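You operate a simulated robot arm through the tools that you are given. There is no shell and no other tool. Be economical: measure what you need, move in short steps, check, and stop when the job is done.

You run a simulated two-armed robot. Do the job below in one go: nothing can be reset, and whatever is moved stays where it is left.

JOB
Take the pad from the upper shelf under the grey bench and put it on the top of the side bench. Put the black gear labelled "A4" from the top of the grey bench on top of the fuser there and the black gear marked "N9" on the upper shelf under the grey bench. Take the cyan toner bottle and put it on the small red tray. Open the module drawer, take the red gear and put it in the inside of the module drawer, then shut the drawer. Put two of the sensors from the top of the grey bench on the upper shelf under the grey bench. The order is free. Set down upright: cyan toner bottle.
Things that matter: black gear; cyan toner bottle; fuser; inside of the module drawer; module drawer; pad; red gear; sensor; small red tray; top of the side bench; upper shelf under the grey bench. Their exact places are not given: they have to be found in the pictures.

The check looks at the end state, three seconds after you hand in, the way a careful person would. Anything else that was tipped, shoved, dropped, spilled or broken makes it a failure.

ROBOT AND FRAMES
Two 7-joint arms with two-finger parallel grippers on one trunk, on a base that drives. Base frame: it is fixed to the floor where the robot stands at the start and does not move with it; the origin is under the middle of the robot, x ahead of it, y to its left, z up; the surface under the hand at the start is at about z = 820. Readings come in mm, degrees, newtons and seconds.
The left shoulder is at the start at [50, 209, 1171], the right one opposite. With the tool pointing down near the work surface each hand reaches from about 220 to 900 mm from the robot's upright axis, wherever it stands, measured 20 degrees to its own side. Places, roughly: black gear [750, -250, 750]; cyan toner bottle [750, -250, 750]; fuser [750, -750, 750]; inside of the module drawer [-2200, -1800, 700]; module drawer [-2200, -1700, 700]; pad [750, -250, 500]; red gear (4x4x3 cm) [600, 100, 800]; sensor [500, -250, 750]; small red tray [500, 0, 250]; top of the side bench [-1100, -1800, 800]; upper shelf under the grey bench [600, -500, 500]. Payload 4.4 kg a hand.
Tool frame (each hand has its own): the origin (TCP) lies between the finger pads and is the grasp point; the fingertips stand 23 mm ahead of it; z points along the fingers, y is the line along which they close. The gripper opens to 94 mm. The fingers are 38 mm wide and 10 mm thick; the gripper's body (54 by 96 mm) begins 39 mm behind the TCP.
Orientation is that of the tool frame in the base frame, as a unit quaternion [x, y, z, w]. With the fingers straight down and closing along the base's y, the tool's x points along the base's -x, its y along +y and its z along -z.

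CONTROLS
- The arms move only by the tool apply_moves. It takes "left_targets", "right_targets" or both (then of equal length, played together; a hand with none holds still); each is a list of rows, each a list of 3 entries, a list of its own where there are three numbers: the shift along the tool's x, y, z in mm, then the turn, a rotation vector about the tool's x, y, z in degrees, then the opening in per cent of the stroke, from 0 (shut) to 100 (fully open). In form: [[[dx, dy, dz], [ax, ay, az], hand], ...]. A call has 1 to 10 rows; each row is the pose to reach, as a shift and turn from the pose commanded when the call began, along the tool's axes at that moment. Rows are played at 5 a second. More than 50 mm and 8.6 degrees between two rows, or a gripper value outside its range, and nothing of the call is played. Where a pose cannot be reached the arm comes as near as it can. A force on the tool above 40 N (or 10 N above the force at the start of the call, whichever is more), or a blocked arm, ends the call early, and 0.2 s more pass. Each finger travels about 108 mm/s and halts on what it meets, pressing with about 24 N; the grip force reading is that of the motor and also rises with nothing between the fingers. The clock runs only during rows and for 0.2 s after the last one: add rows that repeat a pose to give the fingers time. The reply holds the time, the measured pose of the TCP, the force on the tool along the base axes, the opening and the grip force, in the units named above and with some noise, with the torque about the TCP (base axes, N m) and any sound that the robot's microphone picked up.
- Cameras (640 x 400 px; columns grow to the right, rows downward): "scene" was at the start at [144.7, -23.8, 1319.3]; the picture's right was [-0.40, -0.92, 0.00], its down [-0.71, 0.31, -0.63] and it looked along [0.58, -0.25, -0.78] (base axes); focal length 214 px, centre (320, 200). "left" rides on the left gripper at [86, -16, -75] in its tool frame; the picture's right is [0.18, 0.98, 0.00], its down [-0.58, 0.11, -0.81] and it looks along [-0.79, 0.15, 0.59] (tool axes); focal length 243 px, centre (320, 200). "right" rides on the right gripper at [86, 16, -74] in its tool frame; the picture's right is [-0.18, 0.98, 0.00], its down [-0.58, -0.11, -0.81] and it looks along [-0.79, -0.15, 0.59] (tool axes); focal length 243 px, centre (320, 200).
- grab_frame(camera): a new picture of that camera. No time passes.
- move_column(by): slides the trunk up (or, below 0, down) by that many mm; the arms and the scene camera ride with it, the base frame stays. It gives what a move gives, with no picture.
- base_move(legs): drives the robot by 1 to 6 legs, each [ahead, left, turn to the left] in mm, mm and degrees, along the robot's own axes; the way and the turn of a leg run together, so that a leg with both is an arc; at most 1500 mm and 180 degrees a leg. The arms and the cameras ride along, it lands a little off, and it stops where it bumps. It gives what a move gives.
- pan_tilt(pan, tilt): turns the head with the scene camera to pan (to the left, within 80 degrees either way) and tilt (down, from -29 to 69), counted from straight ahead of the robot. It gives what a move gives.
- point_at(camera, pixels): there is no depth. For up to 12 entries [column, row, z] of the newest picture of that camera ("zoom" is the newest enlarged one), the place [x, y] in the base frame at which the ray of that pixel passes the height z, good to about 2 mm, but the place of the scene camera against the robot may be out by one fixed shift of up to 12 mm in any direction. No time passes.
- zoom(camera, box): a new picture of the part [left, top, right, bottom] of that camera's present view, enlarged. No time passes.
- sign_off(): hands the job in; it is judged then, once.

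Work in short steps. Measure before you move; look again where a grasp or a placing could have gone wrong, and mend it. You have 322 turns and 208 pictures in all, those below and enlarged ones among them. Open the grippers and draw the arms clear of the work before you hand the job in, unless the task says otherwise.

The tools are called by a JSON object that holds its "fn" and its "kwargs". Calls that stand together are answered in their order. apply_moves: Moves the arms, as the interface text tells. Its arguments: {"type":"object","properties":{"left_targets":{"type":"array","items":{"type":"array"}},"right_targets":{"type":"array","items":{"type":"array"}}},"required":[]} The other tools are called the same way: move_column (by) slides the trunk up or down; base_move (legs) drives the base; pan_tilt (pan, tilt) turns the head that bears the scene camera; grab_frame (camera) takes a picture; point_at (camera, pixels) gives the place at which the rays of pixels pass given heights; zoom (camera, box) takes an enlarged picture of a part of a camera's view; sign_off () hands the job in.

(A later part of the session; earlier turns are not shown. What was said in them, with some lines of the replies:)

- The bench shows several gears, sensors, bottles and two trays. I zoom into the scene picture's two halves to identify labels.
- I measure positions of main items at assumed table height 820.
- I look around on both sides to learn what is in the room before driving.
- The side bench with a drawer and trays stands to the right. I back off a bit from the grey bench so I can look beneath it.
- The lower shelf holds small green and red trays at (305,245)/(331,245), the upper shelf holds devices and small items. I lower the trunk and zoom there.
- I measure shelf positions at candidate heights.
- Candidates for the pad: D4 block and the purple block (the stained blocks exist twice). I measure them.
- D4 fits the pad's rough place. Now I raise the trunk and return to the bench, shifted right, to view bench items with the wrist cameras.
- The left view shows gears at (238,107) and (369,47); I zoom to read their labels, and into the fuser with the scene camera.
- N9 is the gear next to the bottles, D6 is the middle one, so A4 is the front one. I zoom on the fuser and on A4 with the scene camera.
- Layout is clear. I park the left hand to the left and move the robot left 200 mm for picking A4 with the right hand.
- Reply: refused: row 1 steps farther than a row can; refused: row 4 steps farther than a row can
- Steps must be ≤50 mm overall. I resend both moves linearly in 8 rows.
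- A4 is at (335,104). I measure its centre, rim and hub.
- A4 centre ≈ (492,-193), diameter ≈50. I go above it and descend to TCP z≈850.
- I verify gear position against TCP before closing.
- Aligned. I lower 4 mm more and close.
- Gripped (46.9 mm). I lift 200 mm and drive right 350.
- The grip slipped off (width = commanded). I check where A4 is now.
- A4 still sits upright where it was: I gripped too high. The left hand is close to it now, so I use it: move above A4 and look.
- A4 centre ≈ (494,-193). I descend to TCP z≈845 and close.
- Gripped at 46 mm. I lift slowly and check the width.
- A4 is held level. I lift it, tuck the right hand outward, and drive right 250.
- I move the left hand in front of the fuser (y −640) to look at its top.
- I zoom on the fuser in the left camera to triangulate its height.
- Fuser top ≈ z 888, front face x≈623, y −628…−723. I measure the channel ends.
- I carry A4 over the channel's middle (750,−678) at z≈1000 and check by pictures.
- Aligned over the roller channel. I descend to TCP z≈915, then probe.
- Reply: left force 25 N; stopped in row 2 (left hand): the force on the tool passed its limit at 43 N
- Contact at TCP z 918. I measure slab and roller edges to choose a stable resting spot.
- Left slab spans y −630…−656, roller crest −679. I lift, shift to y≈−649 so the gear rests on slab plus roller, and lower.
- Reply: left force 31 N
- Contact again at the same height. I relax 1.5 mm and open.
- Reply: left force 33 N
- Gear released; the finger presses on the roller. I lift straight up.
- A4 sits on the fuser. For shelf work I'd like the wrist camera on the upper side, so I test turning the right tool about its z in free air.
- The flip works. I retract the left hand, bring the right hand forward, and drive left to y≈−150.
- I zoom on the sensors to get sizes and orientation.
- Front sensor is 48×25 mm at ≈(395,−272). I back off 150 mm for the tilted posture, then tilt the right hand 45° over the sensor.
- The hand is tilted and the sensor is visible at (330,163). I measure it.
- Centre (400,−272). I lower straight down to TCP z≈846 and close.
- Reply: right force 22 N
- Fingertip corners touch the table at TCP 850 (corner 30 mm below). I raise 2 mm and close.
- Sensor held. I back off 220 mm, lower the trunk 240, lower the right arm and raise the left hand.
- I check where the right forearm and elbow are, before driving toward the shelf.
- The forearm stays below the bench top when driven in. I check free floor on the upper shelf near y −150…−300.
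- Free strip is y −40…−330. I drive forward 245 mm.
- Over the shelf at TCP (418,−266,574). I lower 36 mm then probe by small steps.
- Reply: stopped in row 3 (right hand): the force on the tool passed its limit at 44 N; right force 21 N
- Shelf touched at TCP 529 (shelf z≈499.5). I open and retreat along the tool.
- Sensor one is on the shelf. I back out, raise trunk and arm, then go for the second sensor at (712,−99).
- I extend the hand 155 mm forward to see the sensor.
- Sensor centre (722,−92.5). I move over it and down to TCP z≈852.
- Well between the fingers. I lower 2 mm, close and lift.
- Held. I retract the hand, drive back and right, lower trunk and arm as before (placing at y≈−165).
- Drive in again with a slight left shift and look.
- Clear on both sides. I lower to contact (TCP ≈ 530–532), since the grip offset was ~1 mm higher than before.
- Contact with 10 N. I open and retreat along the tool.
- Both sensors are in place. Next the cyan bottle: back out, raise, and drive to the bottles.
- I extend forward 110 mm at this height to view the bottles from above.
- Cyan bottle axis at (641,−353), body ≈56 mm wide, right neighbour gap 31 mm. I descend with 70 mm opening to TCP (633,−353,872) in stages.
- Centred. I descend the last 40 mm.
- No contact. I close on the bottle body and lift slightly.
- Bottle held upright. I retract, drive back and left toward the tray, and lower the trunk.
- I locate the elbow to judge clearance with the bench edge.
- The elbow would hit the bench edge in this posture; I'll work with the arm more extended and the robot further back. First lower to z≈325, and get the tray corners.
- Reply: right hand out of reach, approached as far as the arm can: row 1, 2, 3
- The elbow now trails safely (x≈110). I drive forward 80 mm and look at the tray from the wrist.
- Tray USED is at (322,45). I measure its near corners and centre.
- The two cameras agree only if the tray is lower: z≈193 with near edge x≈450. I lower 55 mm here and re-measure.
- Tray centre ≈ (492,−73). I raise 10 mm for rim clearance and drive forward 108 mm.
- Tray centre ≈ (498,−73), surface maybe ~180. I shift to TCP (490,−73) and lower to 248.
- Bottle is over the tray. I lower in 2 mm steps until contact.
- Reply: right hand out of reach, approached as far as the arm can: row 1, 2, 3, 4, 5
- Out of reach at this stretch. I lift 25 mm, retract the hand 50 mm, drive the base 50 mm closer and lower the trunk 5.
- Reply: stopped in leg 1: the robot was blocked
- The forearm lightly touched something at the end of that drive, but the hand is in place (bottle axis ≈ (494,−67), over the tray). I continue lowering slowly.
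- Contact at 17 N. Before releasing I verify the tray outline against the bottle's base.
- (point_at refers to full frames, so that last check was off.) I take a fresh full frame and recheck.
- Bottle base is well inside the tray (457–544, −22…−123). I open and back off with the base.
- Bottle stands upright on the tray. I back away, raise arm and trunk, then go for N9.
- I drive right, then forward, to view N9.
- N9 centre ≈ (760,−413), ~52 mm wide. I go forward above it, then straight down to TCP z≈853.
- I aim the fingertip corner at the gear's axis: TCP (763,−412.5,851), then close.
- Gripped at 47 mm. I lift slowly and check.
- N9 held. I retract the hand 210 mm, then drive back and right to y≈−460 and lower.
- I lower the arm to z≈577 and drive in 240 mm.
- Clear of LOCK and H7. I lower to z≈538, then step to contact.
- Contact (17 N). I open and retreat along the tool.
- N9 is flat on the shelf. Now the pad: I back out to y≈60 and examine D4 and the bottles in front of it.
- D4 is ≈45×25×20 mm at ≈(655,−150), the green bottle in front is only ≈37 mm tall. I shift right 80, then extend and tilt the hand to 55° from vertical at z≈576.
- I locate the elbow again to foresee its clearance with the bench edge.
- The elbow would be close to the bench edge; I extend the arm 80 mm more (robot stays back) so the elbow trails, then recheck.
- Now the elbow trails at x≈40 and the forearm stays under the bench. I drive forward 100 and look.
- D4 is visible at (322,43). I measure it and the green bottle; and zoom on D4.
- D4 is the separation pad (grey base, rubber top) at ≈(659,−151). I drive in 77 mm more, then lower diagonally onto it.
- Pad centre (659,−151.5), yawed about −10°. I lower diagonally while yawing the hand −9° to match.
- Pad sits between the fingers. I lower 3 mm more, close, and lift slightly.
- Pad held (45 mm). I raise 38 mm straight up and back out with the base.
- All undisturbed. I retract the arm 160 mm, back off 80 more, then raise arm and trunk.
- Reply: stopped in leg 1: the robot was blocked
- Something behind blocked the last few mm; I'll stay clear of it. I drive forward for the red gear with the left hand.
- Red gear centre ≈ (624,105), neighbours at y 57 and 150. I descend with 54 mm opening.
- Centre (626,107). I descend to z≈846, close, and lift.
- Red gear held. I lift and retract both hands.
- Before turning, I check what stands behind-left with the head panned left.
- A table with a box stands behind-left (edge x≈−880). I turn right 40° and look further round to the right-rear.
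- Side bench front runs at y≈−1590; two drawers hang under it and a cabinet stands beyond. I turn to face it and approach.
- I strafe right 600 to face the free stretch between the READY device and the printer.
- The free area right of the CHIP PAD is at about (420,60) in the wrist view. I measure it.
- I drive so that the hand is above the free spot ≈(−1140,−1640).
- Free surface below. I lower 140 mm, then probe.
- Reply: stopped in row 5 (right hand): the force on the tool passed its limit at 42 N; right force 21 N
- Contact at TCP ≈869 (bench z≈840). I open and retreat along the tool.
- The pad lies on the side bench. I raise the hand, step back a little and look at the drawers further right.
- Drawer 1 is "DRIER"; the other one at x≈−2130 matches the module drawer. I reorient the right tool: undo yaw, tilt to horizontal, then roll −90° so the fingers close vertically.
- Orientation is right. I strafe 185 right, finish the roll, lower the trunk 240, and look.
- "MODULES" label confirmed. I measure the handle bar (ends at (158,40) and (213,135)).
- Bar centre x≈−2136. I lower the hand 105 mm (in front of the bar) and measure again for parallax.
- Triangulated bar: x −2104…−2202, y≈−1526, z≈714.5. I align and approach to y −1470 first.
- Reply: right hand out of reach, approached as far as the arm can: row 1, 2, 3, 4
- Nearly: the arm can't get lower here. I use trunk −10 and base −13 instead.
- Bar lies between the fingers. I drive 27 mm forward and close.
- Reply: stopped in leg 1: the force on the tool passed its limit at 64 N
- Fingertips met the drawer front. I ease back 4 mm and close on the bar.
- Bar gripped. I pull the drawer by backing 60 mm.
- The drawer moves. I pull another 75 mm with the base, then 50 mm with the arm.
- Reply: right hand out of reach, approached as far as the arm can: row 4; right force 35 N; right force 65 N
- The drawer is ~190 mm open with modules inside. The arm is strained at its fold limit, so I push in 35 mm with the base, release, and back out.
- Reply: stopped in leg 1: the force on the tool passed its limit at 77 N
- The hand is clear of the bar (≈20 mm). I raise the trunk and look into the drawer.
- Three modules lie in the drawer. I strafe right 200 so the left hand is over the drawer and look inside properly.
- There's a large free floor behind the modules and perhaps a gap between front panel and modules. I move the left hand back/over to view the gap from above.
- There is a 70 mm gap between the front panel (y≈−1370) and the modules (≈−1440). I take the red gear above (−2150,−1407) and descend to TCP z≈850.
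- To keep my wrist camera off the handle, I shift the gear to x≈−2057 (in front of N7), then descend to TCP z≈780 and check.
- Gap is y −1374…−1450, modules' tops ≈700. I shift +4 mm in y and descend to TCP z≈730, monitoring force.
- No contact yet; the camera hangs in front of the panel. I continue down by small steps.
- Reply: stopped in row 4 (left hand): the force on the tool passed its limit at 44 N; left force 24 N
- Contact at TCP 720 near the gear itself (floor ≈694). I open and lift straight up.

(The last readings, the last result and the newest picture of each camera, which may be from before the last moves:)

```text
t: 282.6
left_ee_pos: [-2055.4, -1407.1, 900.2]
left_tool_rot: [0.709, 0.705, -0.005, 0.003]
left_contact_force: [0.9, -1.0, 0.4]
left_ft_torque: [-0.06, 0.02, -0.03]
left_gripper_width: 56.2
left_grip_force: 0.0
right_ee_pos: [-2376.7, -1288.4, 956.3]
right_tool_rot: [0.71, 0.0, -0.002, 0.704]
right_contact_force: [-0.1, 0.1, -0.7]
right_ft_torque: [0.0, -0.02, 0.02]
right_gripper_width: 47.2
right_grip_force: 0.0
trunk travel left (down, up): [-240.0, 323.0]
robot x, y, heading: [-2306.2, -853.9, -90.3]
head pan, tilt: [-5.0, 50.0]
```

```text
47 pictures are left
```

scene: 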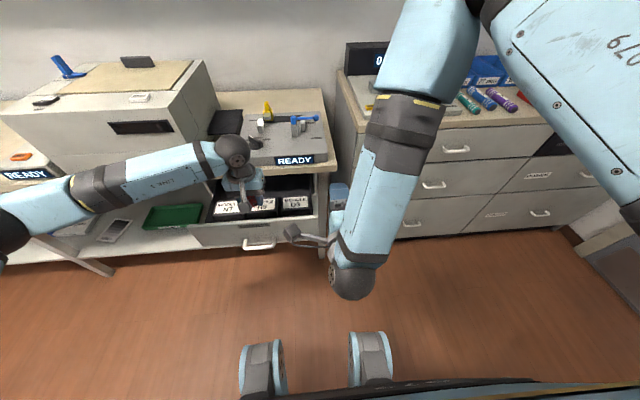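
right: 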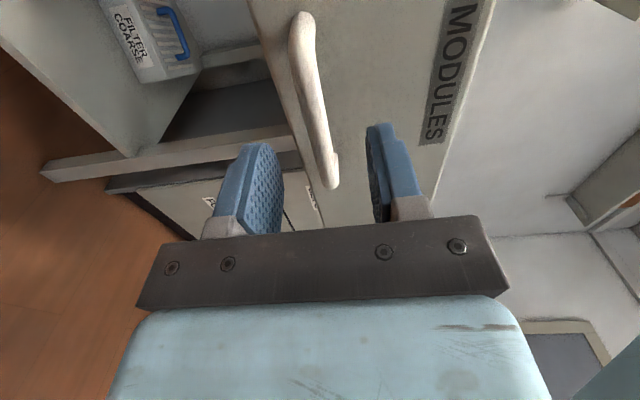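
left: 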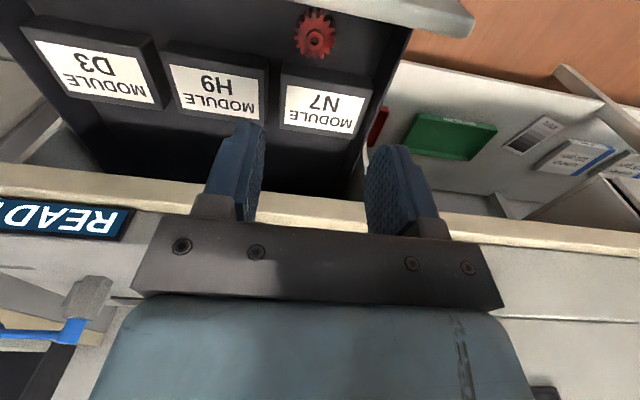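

The red gear lies on the drawer floor. I withdraw the left hand up and back, strafe left so the closed right hand faces the panel centre, and lower the trunk to push at z≈765.

{"fn": "apply_moves", "kwargs": {"left_targets": [[[10, 0, -40], [0, 0, 0], 60], [[25, 20, -80], [0, 0, 0], 60], [[45, 40, -120], [0, 0, 0], 60], [[70, 60, -155], [0, 0, 0], 60], [[100, 80, -180], [0, 0, 0], 60], [[120, 100, -200], [0, 0, 0], 60]], "right_targets": [[[0, 0, 0], [0, 0, 0], 20], [[0, 0, 0], [0, 0, 0], 0], [[0, 0, 0], [0, 0, 0], 0], [[0, 0, 0], [0, 0, 0], 0], [[0, 0, 0], [0, 0, 0], 0], [[0, 0, 0], [0, 0, 0], 0]]}}

{"fn": "base_move", "kwargs": {"legs": [[0, 222, 0.2]]}}

{"fn": "move_column", "kwargs": {"by": -190}}

{"fn": "grab_frame", "kwargs": {"camera": "right"}}

```text
t: 284.0
left_ee_pos: [-1955.2, -1286.3, 1097.3]
left_tool_rot: [0.709, 0.705, -0.005, 0.002]
left_contact_force: [0.2, -0.3, 0.2]
left_ft_torque: [-0.02, 0.01, -0.01]
left_gripper_width: 56.4
left_grip_force: 0.1
right_ee_pos: [-2375.2, -1288.1, 955.4]
right_tool_rot: [0.71, -0.001, -0.001, 0.704]
right_contact_force: [-0.1, 0.3, 0.6]
right_ft_torque: [-0.04, 0.01, 0.03]
right_gripper_width: 0.0
right_grip_force: 24.1
trunk travel left (down, up): [-240.0, 323.0]
robot x, y, heading: [-2302.6, -856.7, -90.0]
head pan, tilt: [-5.0, 50.0]
```

```text
t: 286.6
left_ee_pos: [-1726.6, -1291.2, 1097.4]
left_tool_rot: [0.709, 0.705, -0.004, 0.002]
left_contact_force: [0.2, -0.4, -0.3]
left_ft_torque: [-0.02, 0.0, 0.04]
left_gripper_width: 56.7
left_grip_force: 0.1
right_ee_pos: [-2148.9, -1291.4, 954.2]
right_tool_rot: [0.71, -0.002, -0.004, 0.704]
right_contact_force: [0.5, 0.5, 0.7]
right_ft_torque: [0.02, 0.01, 0.01]
right_gripper_width: 0.1
right_grip_force: 24.3
trunk travel left (down, up): [-240.0, 323.0]
robot x, y, heading: [-2073.8, -856.4, -90.7]
head pan, tilt: [-5.0, 50.0]
```

```text
t: 288.7
left_ee_pos: [-1727.3, -1290.1, 907.5]
left_tool_rot: [0.71, 0.704, -0.005, 0.003]
left_contact_force: [-0.4, 0.7, 0.9]
left_ft_torque: [-0.01, 0.0, 0.01]
left_gripper_width: 56.4
left_grip_force: 0.1
right_ee_pos: [-2150.7, -1289.5, 766.7]
right_tool_rot: [0.71, -0.002, -0.003, 0.704]
right_contact_force: [0.9, -0.2, -0.4]
right_ft_torque: [0.0, 0.01, 0.02]
right_gripper_width: 0.2
right_grip_force: 24.4
trunk travel left (down, up): [-50.0, 513.0]
robot x, y, heading: [-2075.7, -855.6, -90.5]
head pan, tilt: [-5.0, 50.0]
```

```text
46 pictures are left
```

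right: 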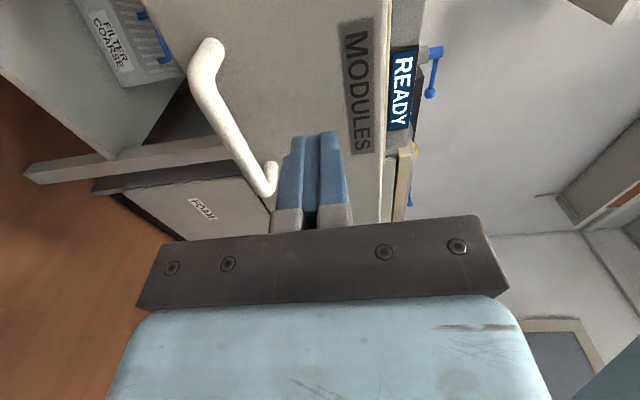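

Fingers face the panel above the bar. I lift the left hand out of the way and push forward in stages.

{"fn": "apply_moves", "kwargs": {"left_targets": [[[20, 0, -40], [0, 0, 0], 60], [[40, 0, -80], [0, 0, 0], 60], [[60, 0, -120], [0, 0, 0], 60], [[80, 0, -150], [0, 0, 0], 60]]}}

{"fn": "base_move", "kwargs": {"legs": [[120, 0, 0]]}}

{"fn": "grab_frame", "kwargs": {"camera": "scene"}}

```text
t: 289.7
left_ee_pos: [-1725.7, -1205.6, 1056.1]
left_tool_rot: [0.71, 0.704, -0.005, 0.002]
left_contact_force: [0.4, 0.1, 0.1]
left_ft_torque: [-0.05, 0.02, 0.01]
left_gripper_width: 56.6
left_grip_force: 0.1
right_ee_pos: [-2149.5, -1290.7, 765.8]
right_tool_rot: [0.71, -0.002, -0.004, 0.704]
right_contact_force: [0.1, -0.3, 0.7]
right_ft_torque: [-0.01, -0.03, -0.02]
right_gripper_width: 0.3
right_grip_force: 24.1
trunk travel left (down, up): [-50.0, 513.0]
robot x, y, heading: [-2075.0, -852.2, -90.6]
head pan, tilt: [-5.0, 50.0]
```

```text
t: 291.0
left_ee_pos: [-1728.0, -1325.9, 1052.5]
left_tool_rot: [0.711, 0.703, -0.005, 0.003]
left_contact_force: [0.9, -0.6, -0.5]
left_ft_torque: [0.01, 0.0, 0.0]
left_gripper_width: 56.6
left_grip_force: 0.0
right_ee_pos: [-2150.8, -1408.5, 765.0]
right_tool_rot: [0.71, -0.002, -0.005, 0.704]
right_contact_force: [-0.1, -0.6, 0.2]
right_ft_torque: [0.02, 0.01, 0.03]
right_gripper_width: 0.0
right_grip_force: 23.5
trunk travel left (down, up): [-50.0, 513.0]
robot x, y, heading: [-2078.2, -975.2, -90.8]
head pan, tilt: [-5.0, 50.0]
```

```text
45 pictures are left
```

scene: 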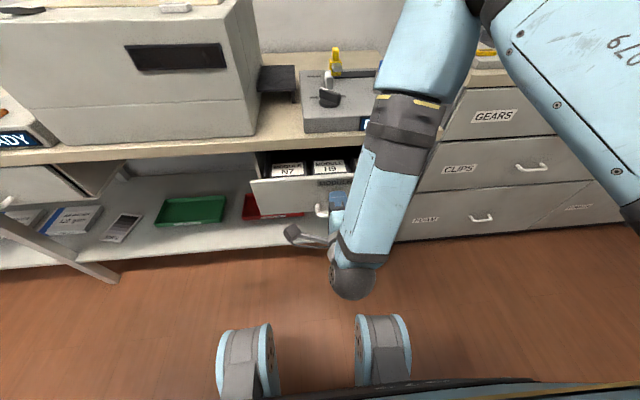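

The drawer is closing. I push the remaining distance gently.

{"fn": "base_move", "kwargs": {"legs": [[85, 0, 0]]}}

{"fn": "base_move", "kwargs": {"legs": [[28, 0, 0]]}}

{"fn": "grab_frame", "kwargs": {"camera": "right"}}

{"fn": "grab_frame", "kwargs": {"camera": "scene"}}

```text
t: 292.1
left_ee_pos: [-1729.5, -1412.7, 1054.5]
left_tool_rot: [0.712, 0.702, -0.005, 0.001]
left_contact_force: [-1.0, 0.2, -0.8]
left_ft_torque: [0.02, -0.03, -0.01]
left_gripper_width: 56.4
left_grip_force: 0.0
right_ee_pos: [-2151.5, -1495.1, 765.4]
right_tool_rot: [0.71, -0.004, -0.004, 0.704]
right_contact_force: [-0.2, -0.2, 0.4]
right_ft_torque: [-0.01, 0.02, 0.0]
right_gripper_width: 0.0
right_grip_force: 24.0
trunk travel left (down, up): [-50.0, 513.0]
robot x, y, heading: [-2075.0, -1061.4, -90.7]
head pan, tilt: [-5.0, 50.0]
```

```text
t: 293.0
left_ee_pos: [-1728.7, -1437.1, 1053.7]
left_tool_rot: [0.711, 0.703, -0.005, 0.002]
left_contact_force: [-0.4, 0.0, 0.1]
left_ft_torque: [0.0, 0.02, -0.02]
left_gripper_width: 56.8
left_grip_force: 0.1
right_ee_pos: [-2153.1, -1516.6, 766.6]
right_tool_rot: [0.711, -0.003, -0.002, 0.703]
right_contact_force: [-0.5, 0.1, 0.1]
right_ft_torque: [-0.01, 0.01, 0.02]
right_gripper_width: 0.0
right_grip_force: 24.1
trunk travel left (down, up): [-50.0, 513.0]
robot x, y, heading: [-2074.6, -1082.4, -90.4]
head pan, tilt: [-5.0, 50.0]
stopped in leg 1: the force on the tool passed its limit at 108 N (the readings are from after the stop); the commanded pose is now the measured one
```

```text
44 pictures are left
```

right: 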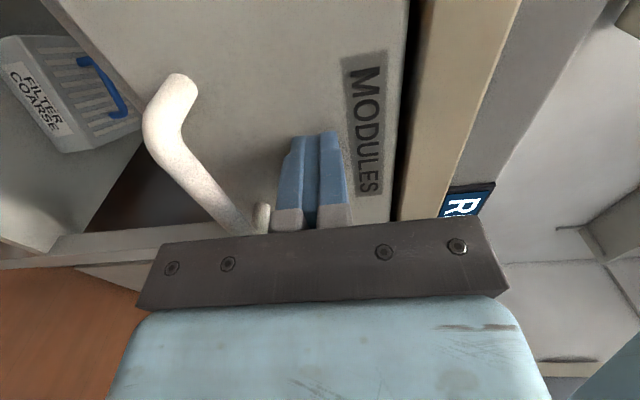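

```text
43 pictures are left
```

scene: 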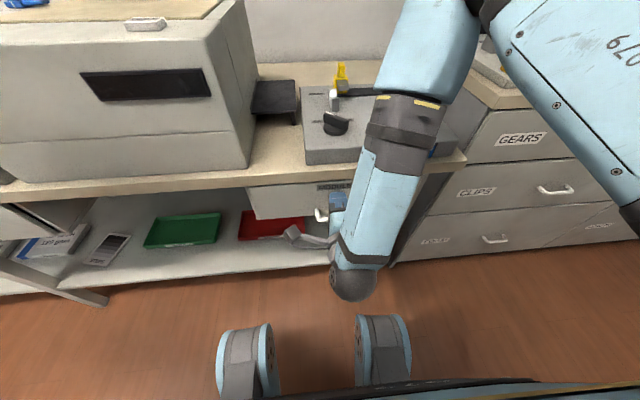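

The drawer is shut (fingertips at the original front position). I back off, raise the trunk and look for a final check.

{"fn": "base_move", "kwargs": {"legs": [[-170, 0, 0]]}}

{"fn": "move_column", "kwargs": {"by": 50}}

{"fn": "apply_moves", "kwargs": {"right_targets": [[[0, 40, 0], [0, 0, 0], 50], [[0, 80, 0], [0, 0, 0], 80], [[0, 120, 0], [0, 0, 0], 80]]}}

{"fn": "grab_frame", "kwargs": {"camera": "scene"}}

{"fn": "pan_tilt", "kwargs": {"pan": 75, "tilt": 20}}

{"fn": "grab_frame", "kwargs": {"camera": "scene"}}

```text
t: 294.4
left_ee_pos: [-1726.9, -1266.9, 1053.8]
left_tool_rot: [0.712, 0.702, -0.006, 0.001]
left_contact_force: [0.3, -0.2, -0.4]
left_ft_torque: [-0.02, -0.02, 0.02]
left_gripper_width: 56.4
left_grip_force: 0.1
right_ee_pos: [-2151.5, -1346.8, 765.8]
right_tool_rot: [0.711, -0.003, -0.003, 0.704]
right_contact_force: [0.3, 0.0, 0.8]
right_ft_torque: [0.01, -0.01, -0.01]
right_gripper_width: 0.0
right_grip_force: 24.3
trunk travel left (down, up): [-50.0, 513.0]
robot x, y, heading: [-2074.6, -916.8, -90.9]
head pan, tilt: [-5.0, 50.0]
```

```text
t: 295.4
left_ee_pos: [-1727.8, -1268.0, 1104.4]
left_tool_rot: [0.712, 0.702, -0.005, 0.002]
left_contact_force: [0.2, -0.5, -1.0]
left_ft_torque: [-0.03, 0.02, 0.02]
left_gripper_width: 56.6
left_grip_force: 0.0
right_ee_pos: [-2151.0, -1345.8, 815.0]
right_tool_rot: [0.711, -0.003, -0.004, 0.704]
right_contact_force: [-0.1, 0.5, -0.4]
right_ft_torque: [0.0, -0.01, 0.0]
right_gripper_width: 0.0
right_grip_force: 24.3
trunk travel left (down, up): [-100.0, 463.0]
robot x, y, heading: [-2072.5, -914.5, -90.9]
head pan, tilt: [-5.0, 50.0]
```

```text
t: 296.2
left_ee_pos: [-1728.1, -1266.9, 1105.1]
left_tool_rot: [0.712, 0.702, -0.005, 0.002]
left_contact_force: [0.2, -1.1, -0.1]
left_ft_torque: [-0.02, 0.0, 0.01]
left_gripper_width: 56.5
left_grip_force: 0.0
right_ee_pos: [-2151.6, -1345.2, 937.6]
right_tool_rot: [0.711, -0.003, -0.003, 0.703]
right_contact_force: [-0.7, 0.3, -0.6]
right_ft_torque: [0.0, 0.0, 0.02]
right_gripper_width: 75.1
right_grip_force: 0.1
trunk travel left (down, up): [-100.0, 463.0]
robot x, y, heading: [-2077.6, -915.3, -91.0]
head pan, tilt: [-5.0, 50.0]
```

```text
42 pictures are left
```

scene: 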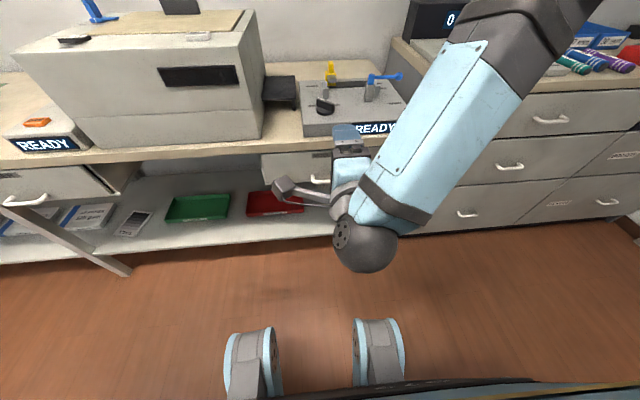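

```text
t: 297.7
left_ee_pos: [-1728.2, -1267.3, 1105.2]
left_tool_rot: [0.712, 0.702, -0.006, 0.002]
left_contact_force: [0.5, -0.5, -0.7]
left_ft_torque: [0.0, -0.04, 0.02]
left_gripper_width: 56.3
left_grip_force: 0.1
right_ee_pos: [-2150.8, -1344.6, 937.2]
right_tool_rot: [0.711, -0.003, -0.004, 0.703]
right_contact_force: [0.0, -1.0, -0.3]
right_ft_torque: [0.01, 0.0, 0.02]
right_gripper_width: 75.2
right_grip_force: 0.1
trunk travel left (down, up): [-100.0, 463.0]
robot x, y, heading: [-2076.4, -912.3, -90.5]
head pan, tilt: [75.0, 20.0]
```

```text
41 pictures are left
```

scene: 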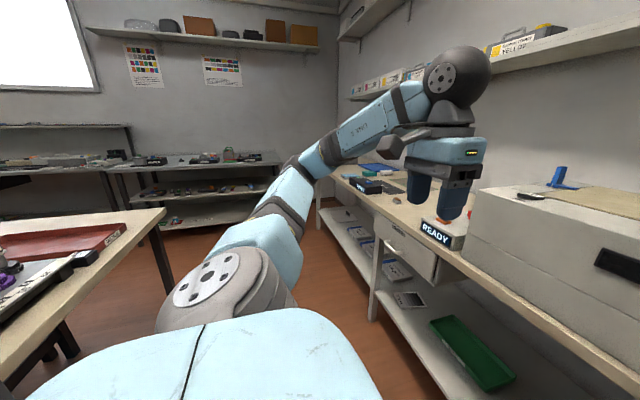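

{"fn": "zoom", "kwargs": {"camera": "scene", "box": [120, 130, 290, 240]}}

{"fn": "zoom", "kwargs": {"camera": "scene", "box": [340, 150, 480, 260]}}

{"fn": "zoom", "kwargs": {"camera": "scene", "box": [0, 190, 170, 330]}}

```text
3.64 times, centred on (205, 185) of scene
```

zoom: 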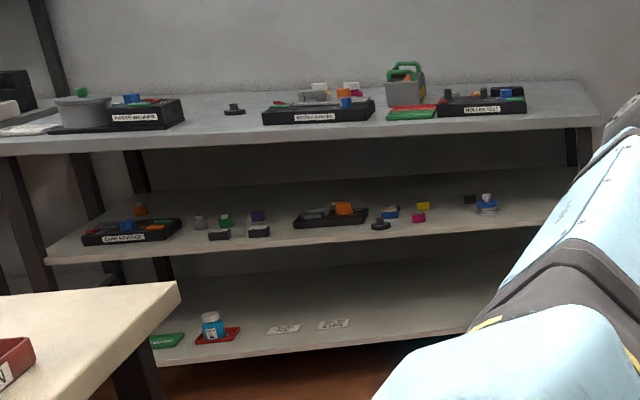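

```text
3.64 times, centred on (410, 205) of scene
```

zoom: 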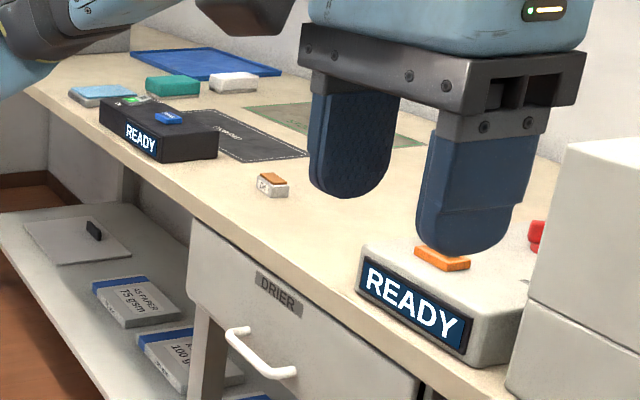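

```text
2.86 times, centred on (85, 260) of scene
```

zoom: 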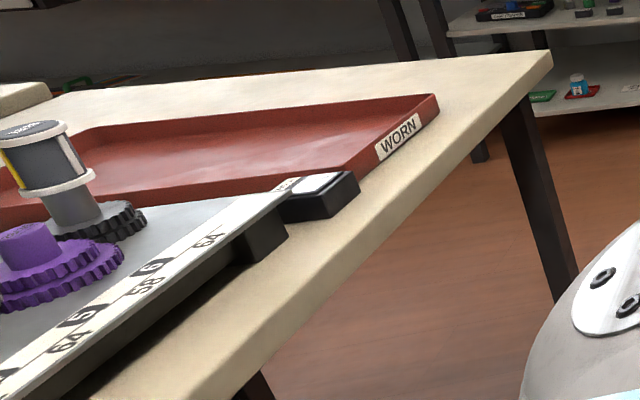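

Shelf items, bottle and pad look right. I zoom tightly on the fuser to confirm A4, and open the grippers fully.

{"fn": "zoom", "kwargs": {"camera": "scene", "box": [215, 140, 255, 165]}}

{"fn": "apply_moves", "kwargs": {"left_targets": [[[20, 0, -10], [0, 0, 0], 100], [[40, 0, -20], [0, 0, 0], 100]], "right_targets": [[[0, 30, 0], [0, 0, 0], 100], [[0, 60, 0], [0, 0, 0], 100]]}}

```text
16.00 times, centred on (235, 152) of scene
```

zoom: 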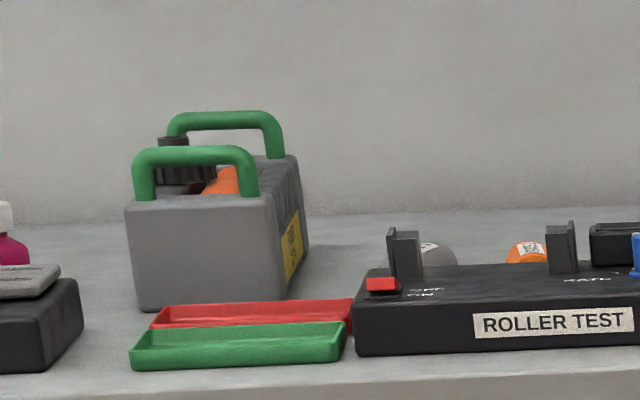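

```text
t: 298.3
left_ee_pos: [-1726.3, -1225.7, 1125.4]
left_tool_rot: [0.712, 0.702, -0.005, 0.002]
left_contact_force: [-0.3, -0.1, 0.2]
left_ft_torque: [-0.02, 0.0, 0.01]
left_gripper_width: 94.0
left_grip_force: 0.0
right_ee_pos: [-2154.4, -1344.7, 995.7]
right_tool_rot: [0.711, -0.003, -0.003, 0.704]
right_contact_force: [-0.1, 0.3, 0.1]
right_ft_torque: [0.01, 0.02, -0.02]
right_gripper_width: 94.0
right_grip_force: 0.1
trunk travel left (down, up): [-100.0, 463.0]
robot x, y, heading: [-2074.8, -916.3, -90.9]
head pan, tilt: [75.0, 20.0]
```

A4 still sits on the fuser, the drawer is shut and everything else is in place, so I hand in.

{"fn": "sign_off", "kwargs": {}}

```text
The job is handed in.
```

I finished every part of the job and handed it in. I haven't been told whether it passed.

| Item | Where it is now | How I checked |
|---|---|---|
| Pad (marked D4) | Top of the side bench, to the right of the chip pad | Seen in the final pictures |
| Gear A4 | On top of the fuser, resting on one side wall and the roller | Seen in a close-up just before handing in |
| Gear N9 | Flat on the upper shelf under the grey bench | Seen in the final pictures |
| Two sensors | Upper shelf under the grey bench | Seen in the final pictures |
| Cyan toner bottle | Upright on the small red tray (USED) on the lower shelf | Seen in the final pictures |
| Red gear | Inside the module drawer, in front of module N7 | Seen before I shut the drawer, not since |
| Module drawer | Shut | The front is back at its starting position |

- **Which pad:** nothing on the shelf was labelled "pad". I took the D4 block because it has a rubber top and matched the rough position you gave. A purple block nearby was the other candidate.
- **Two light bumps:** the robot was blocked once while driving in to place the bottle, and once while backing up, probably by the table behind it. I saw nothing moved or tipped in the pictures afterwards, but I never got a clear view of the spot behind the robot.
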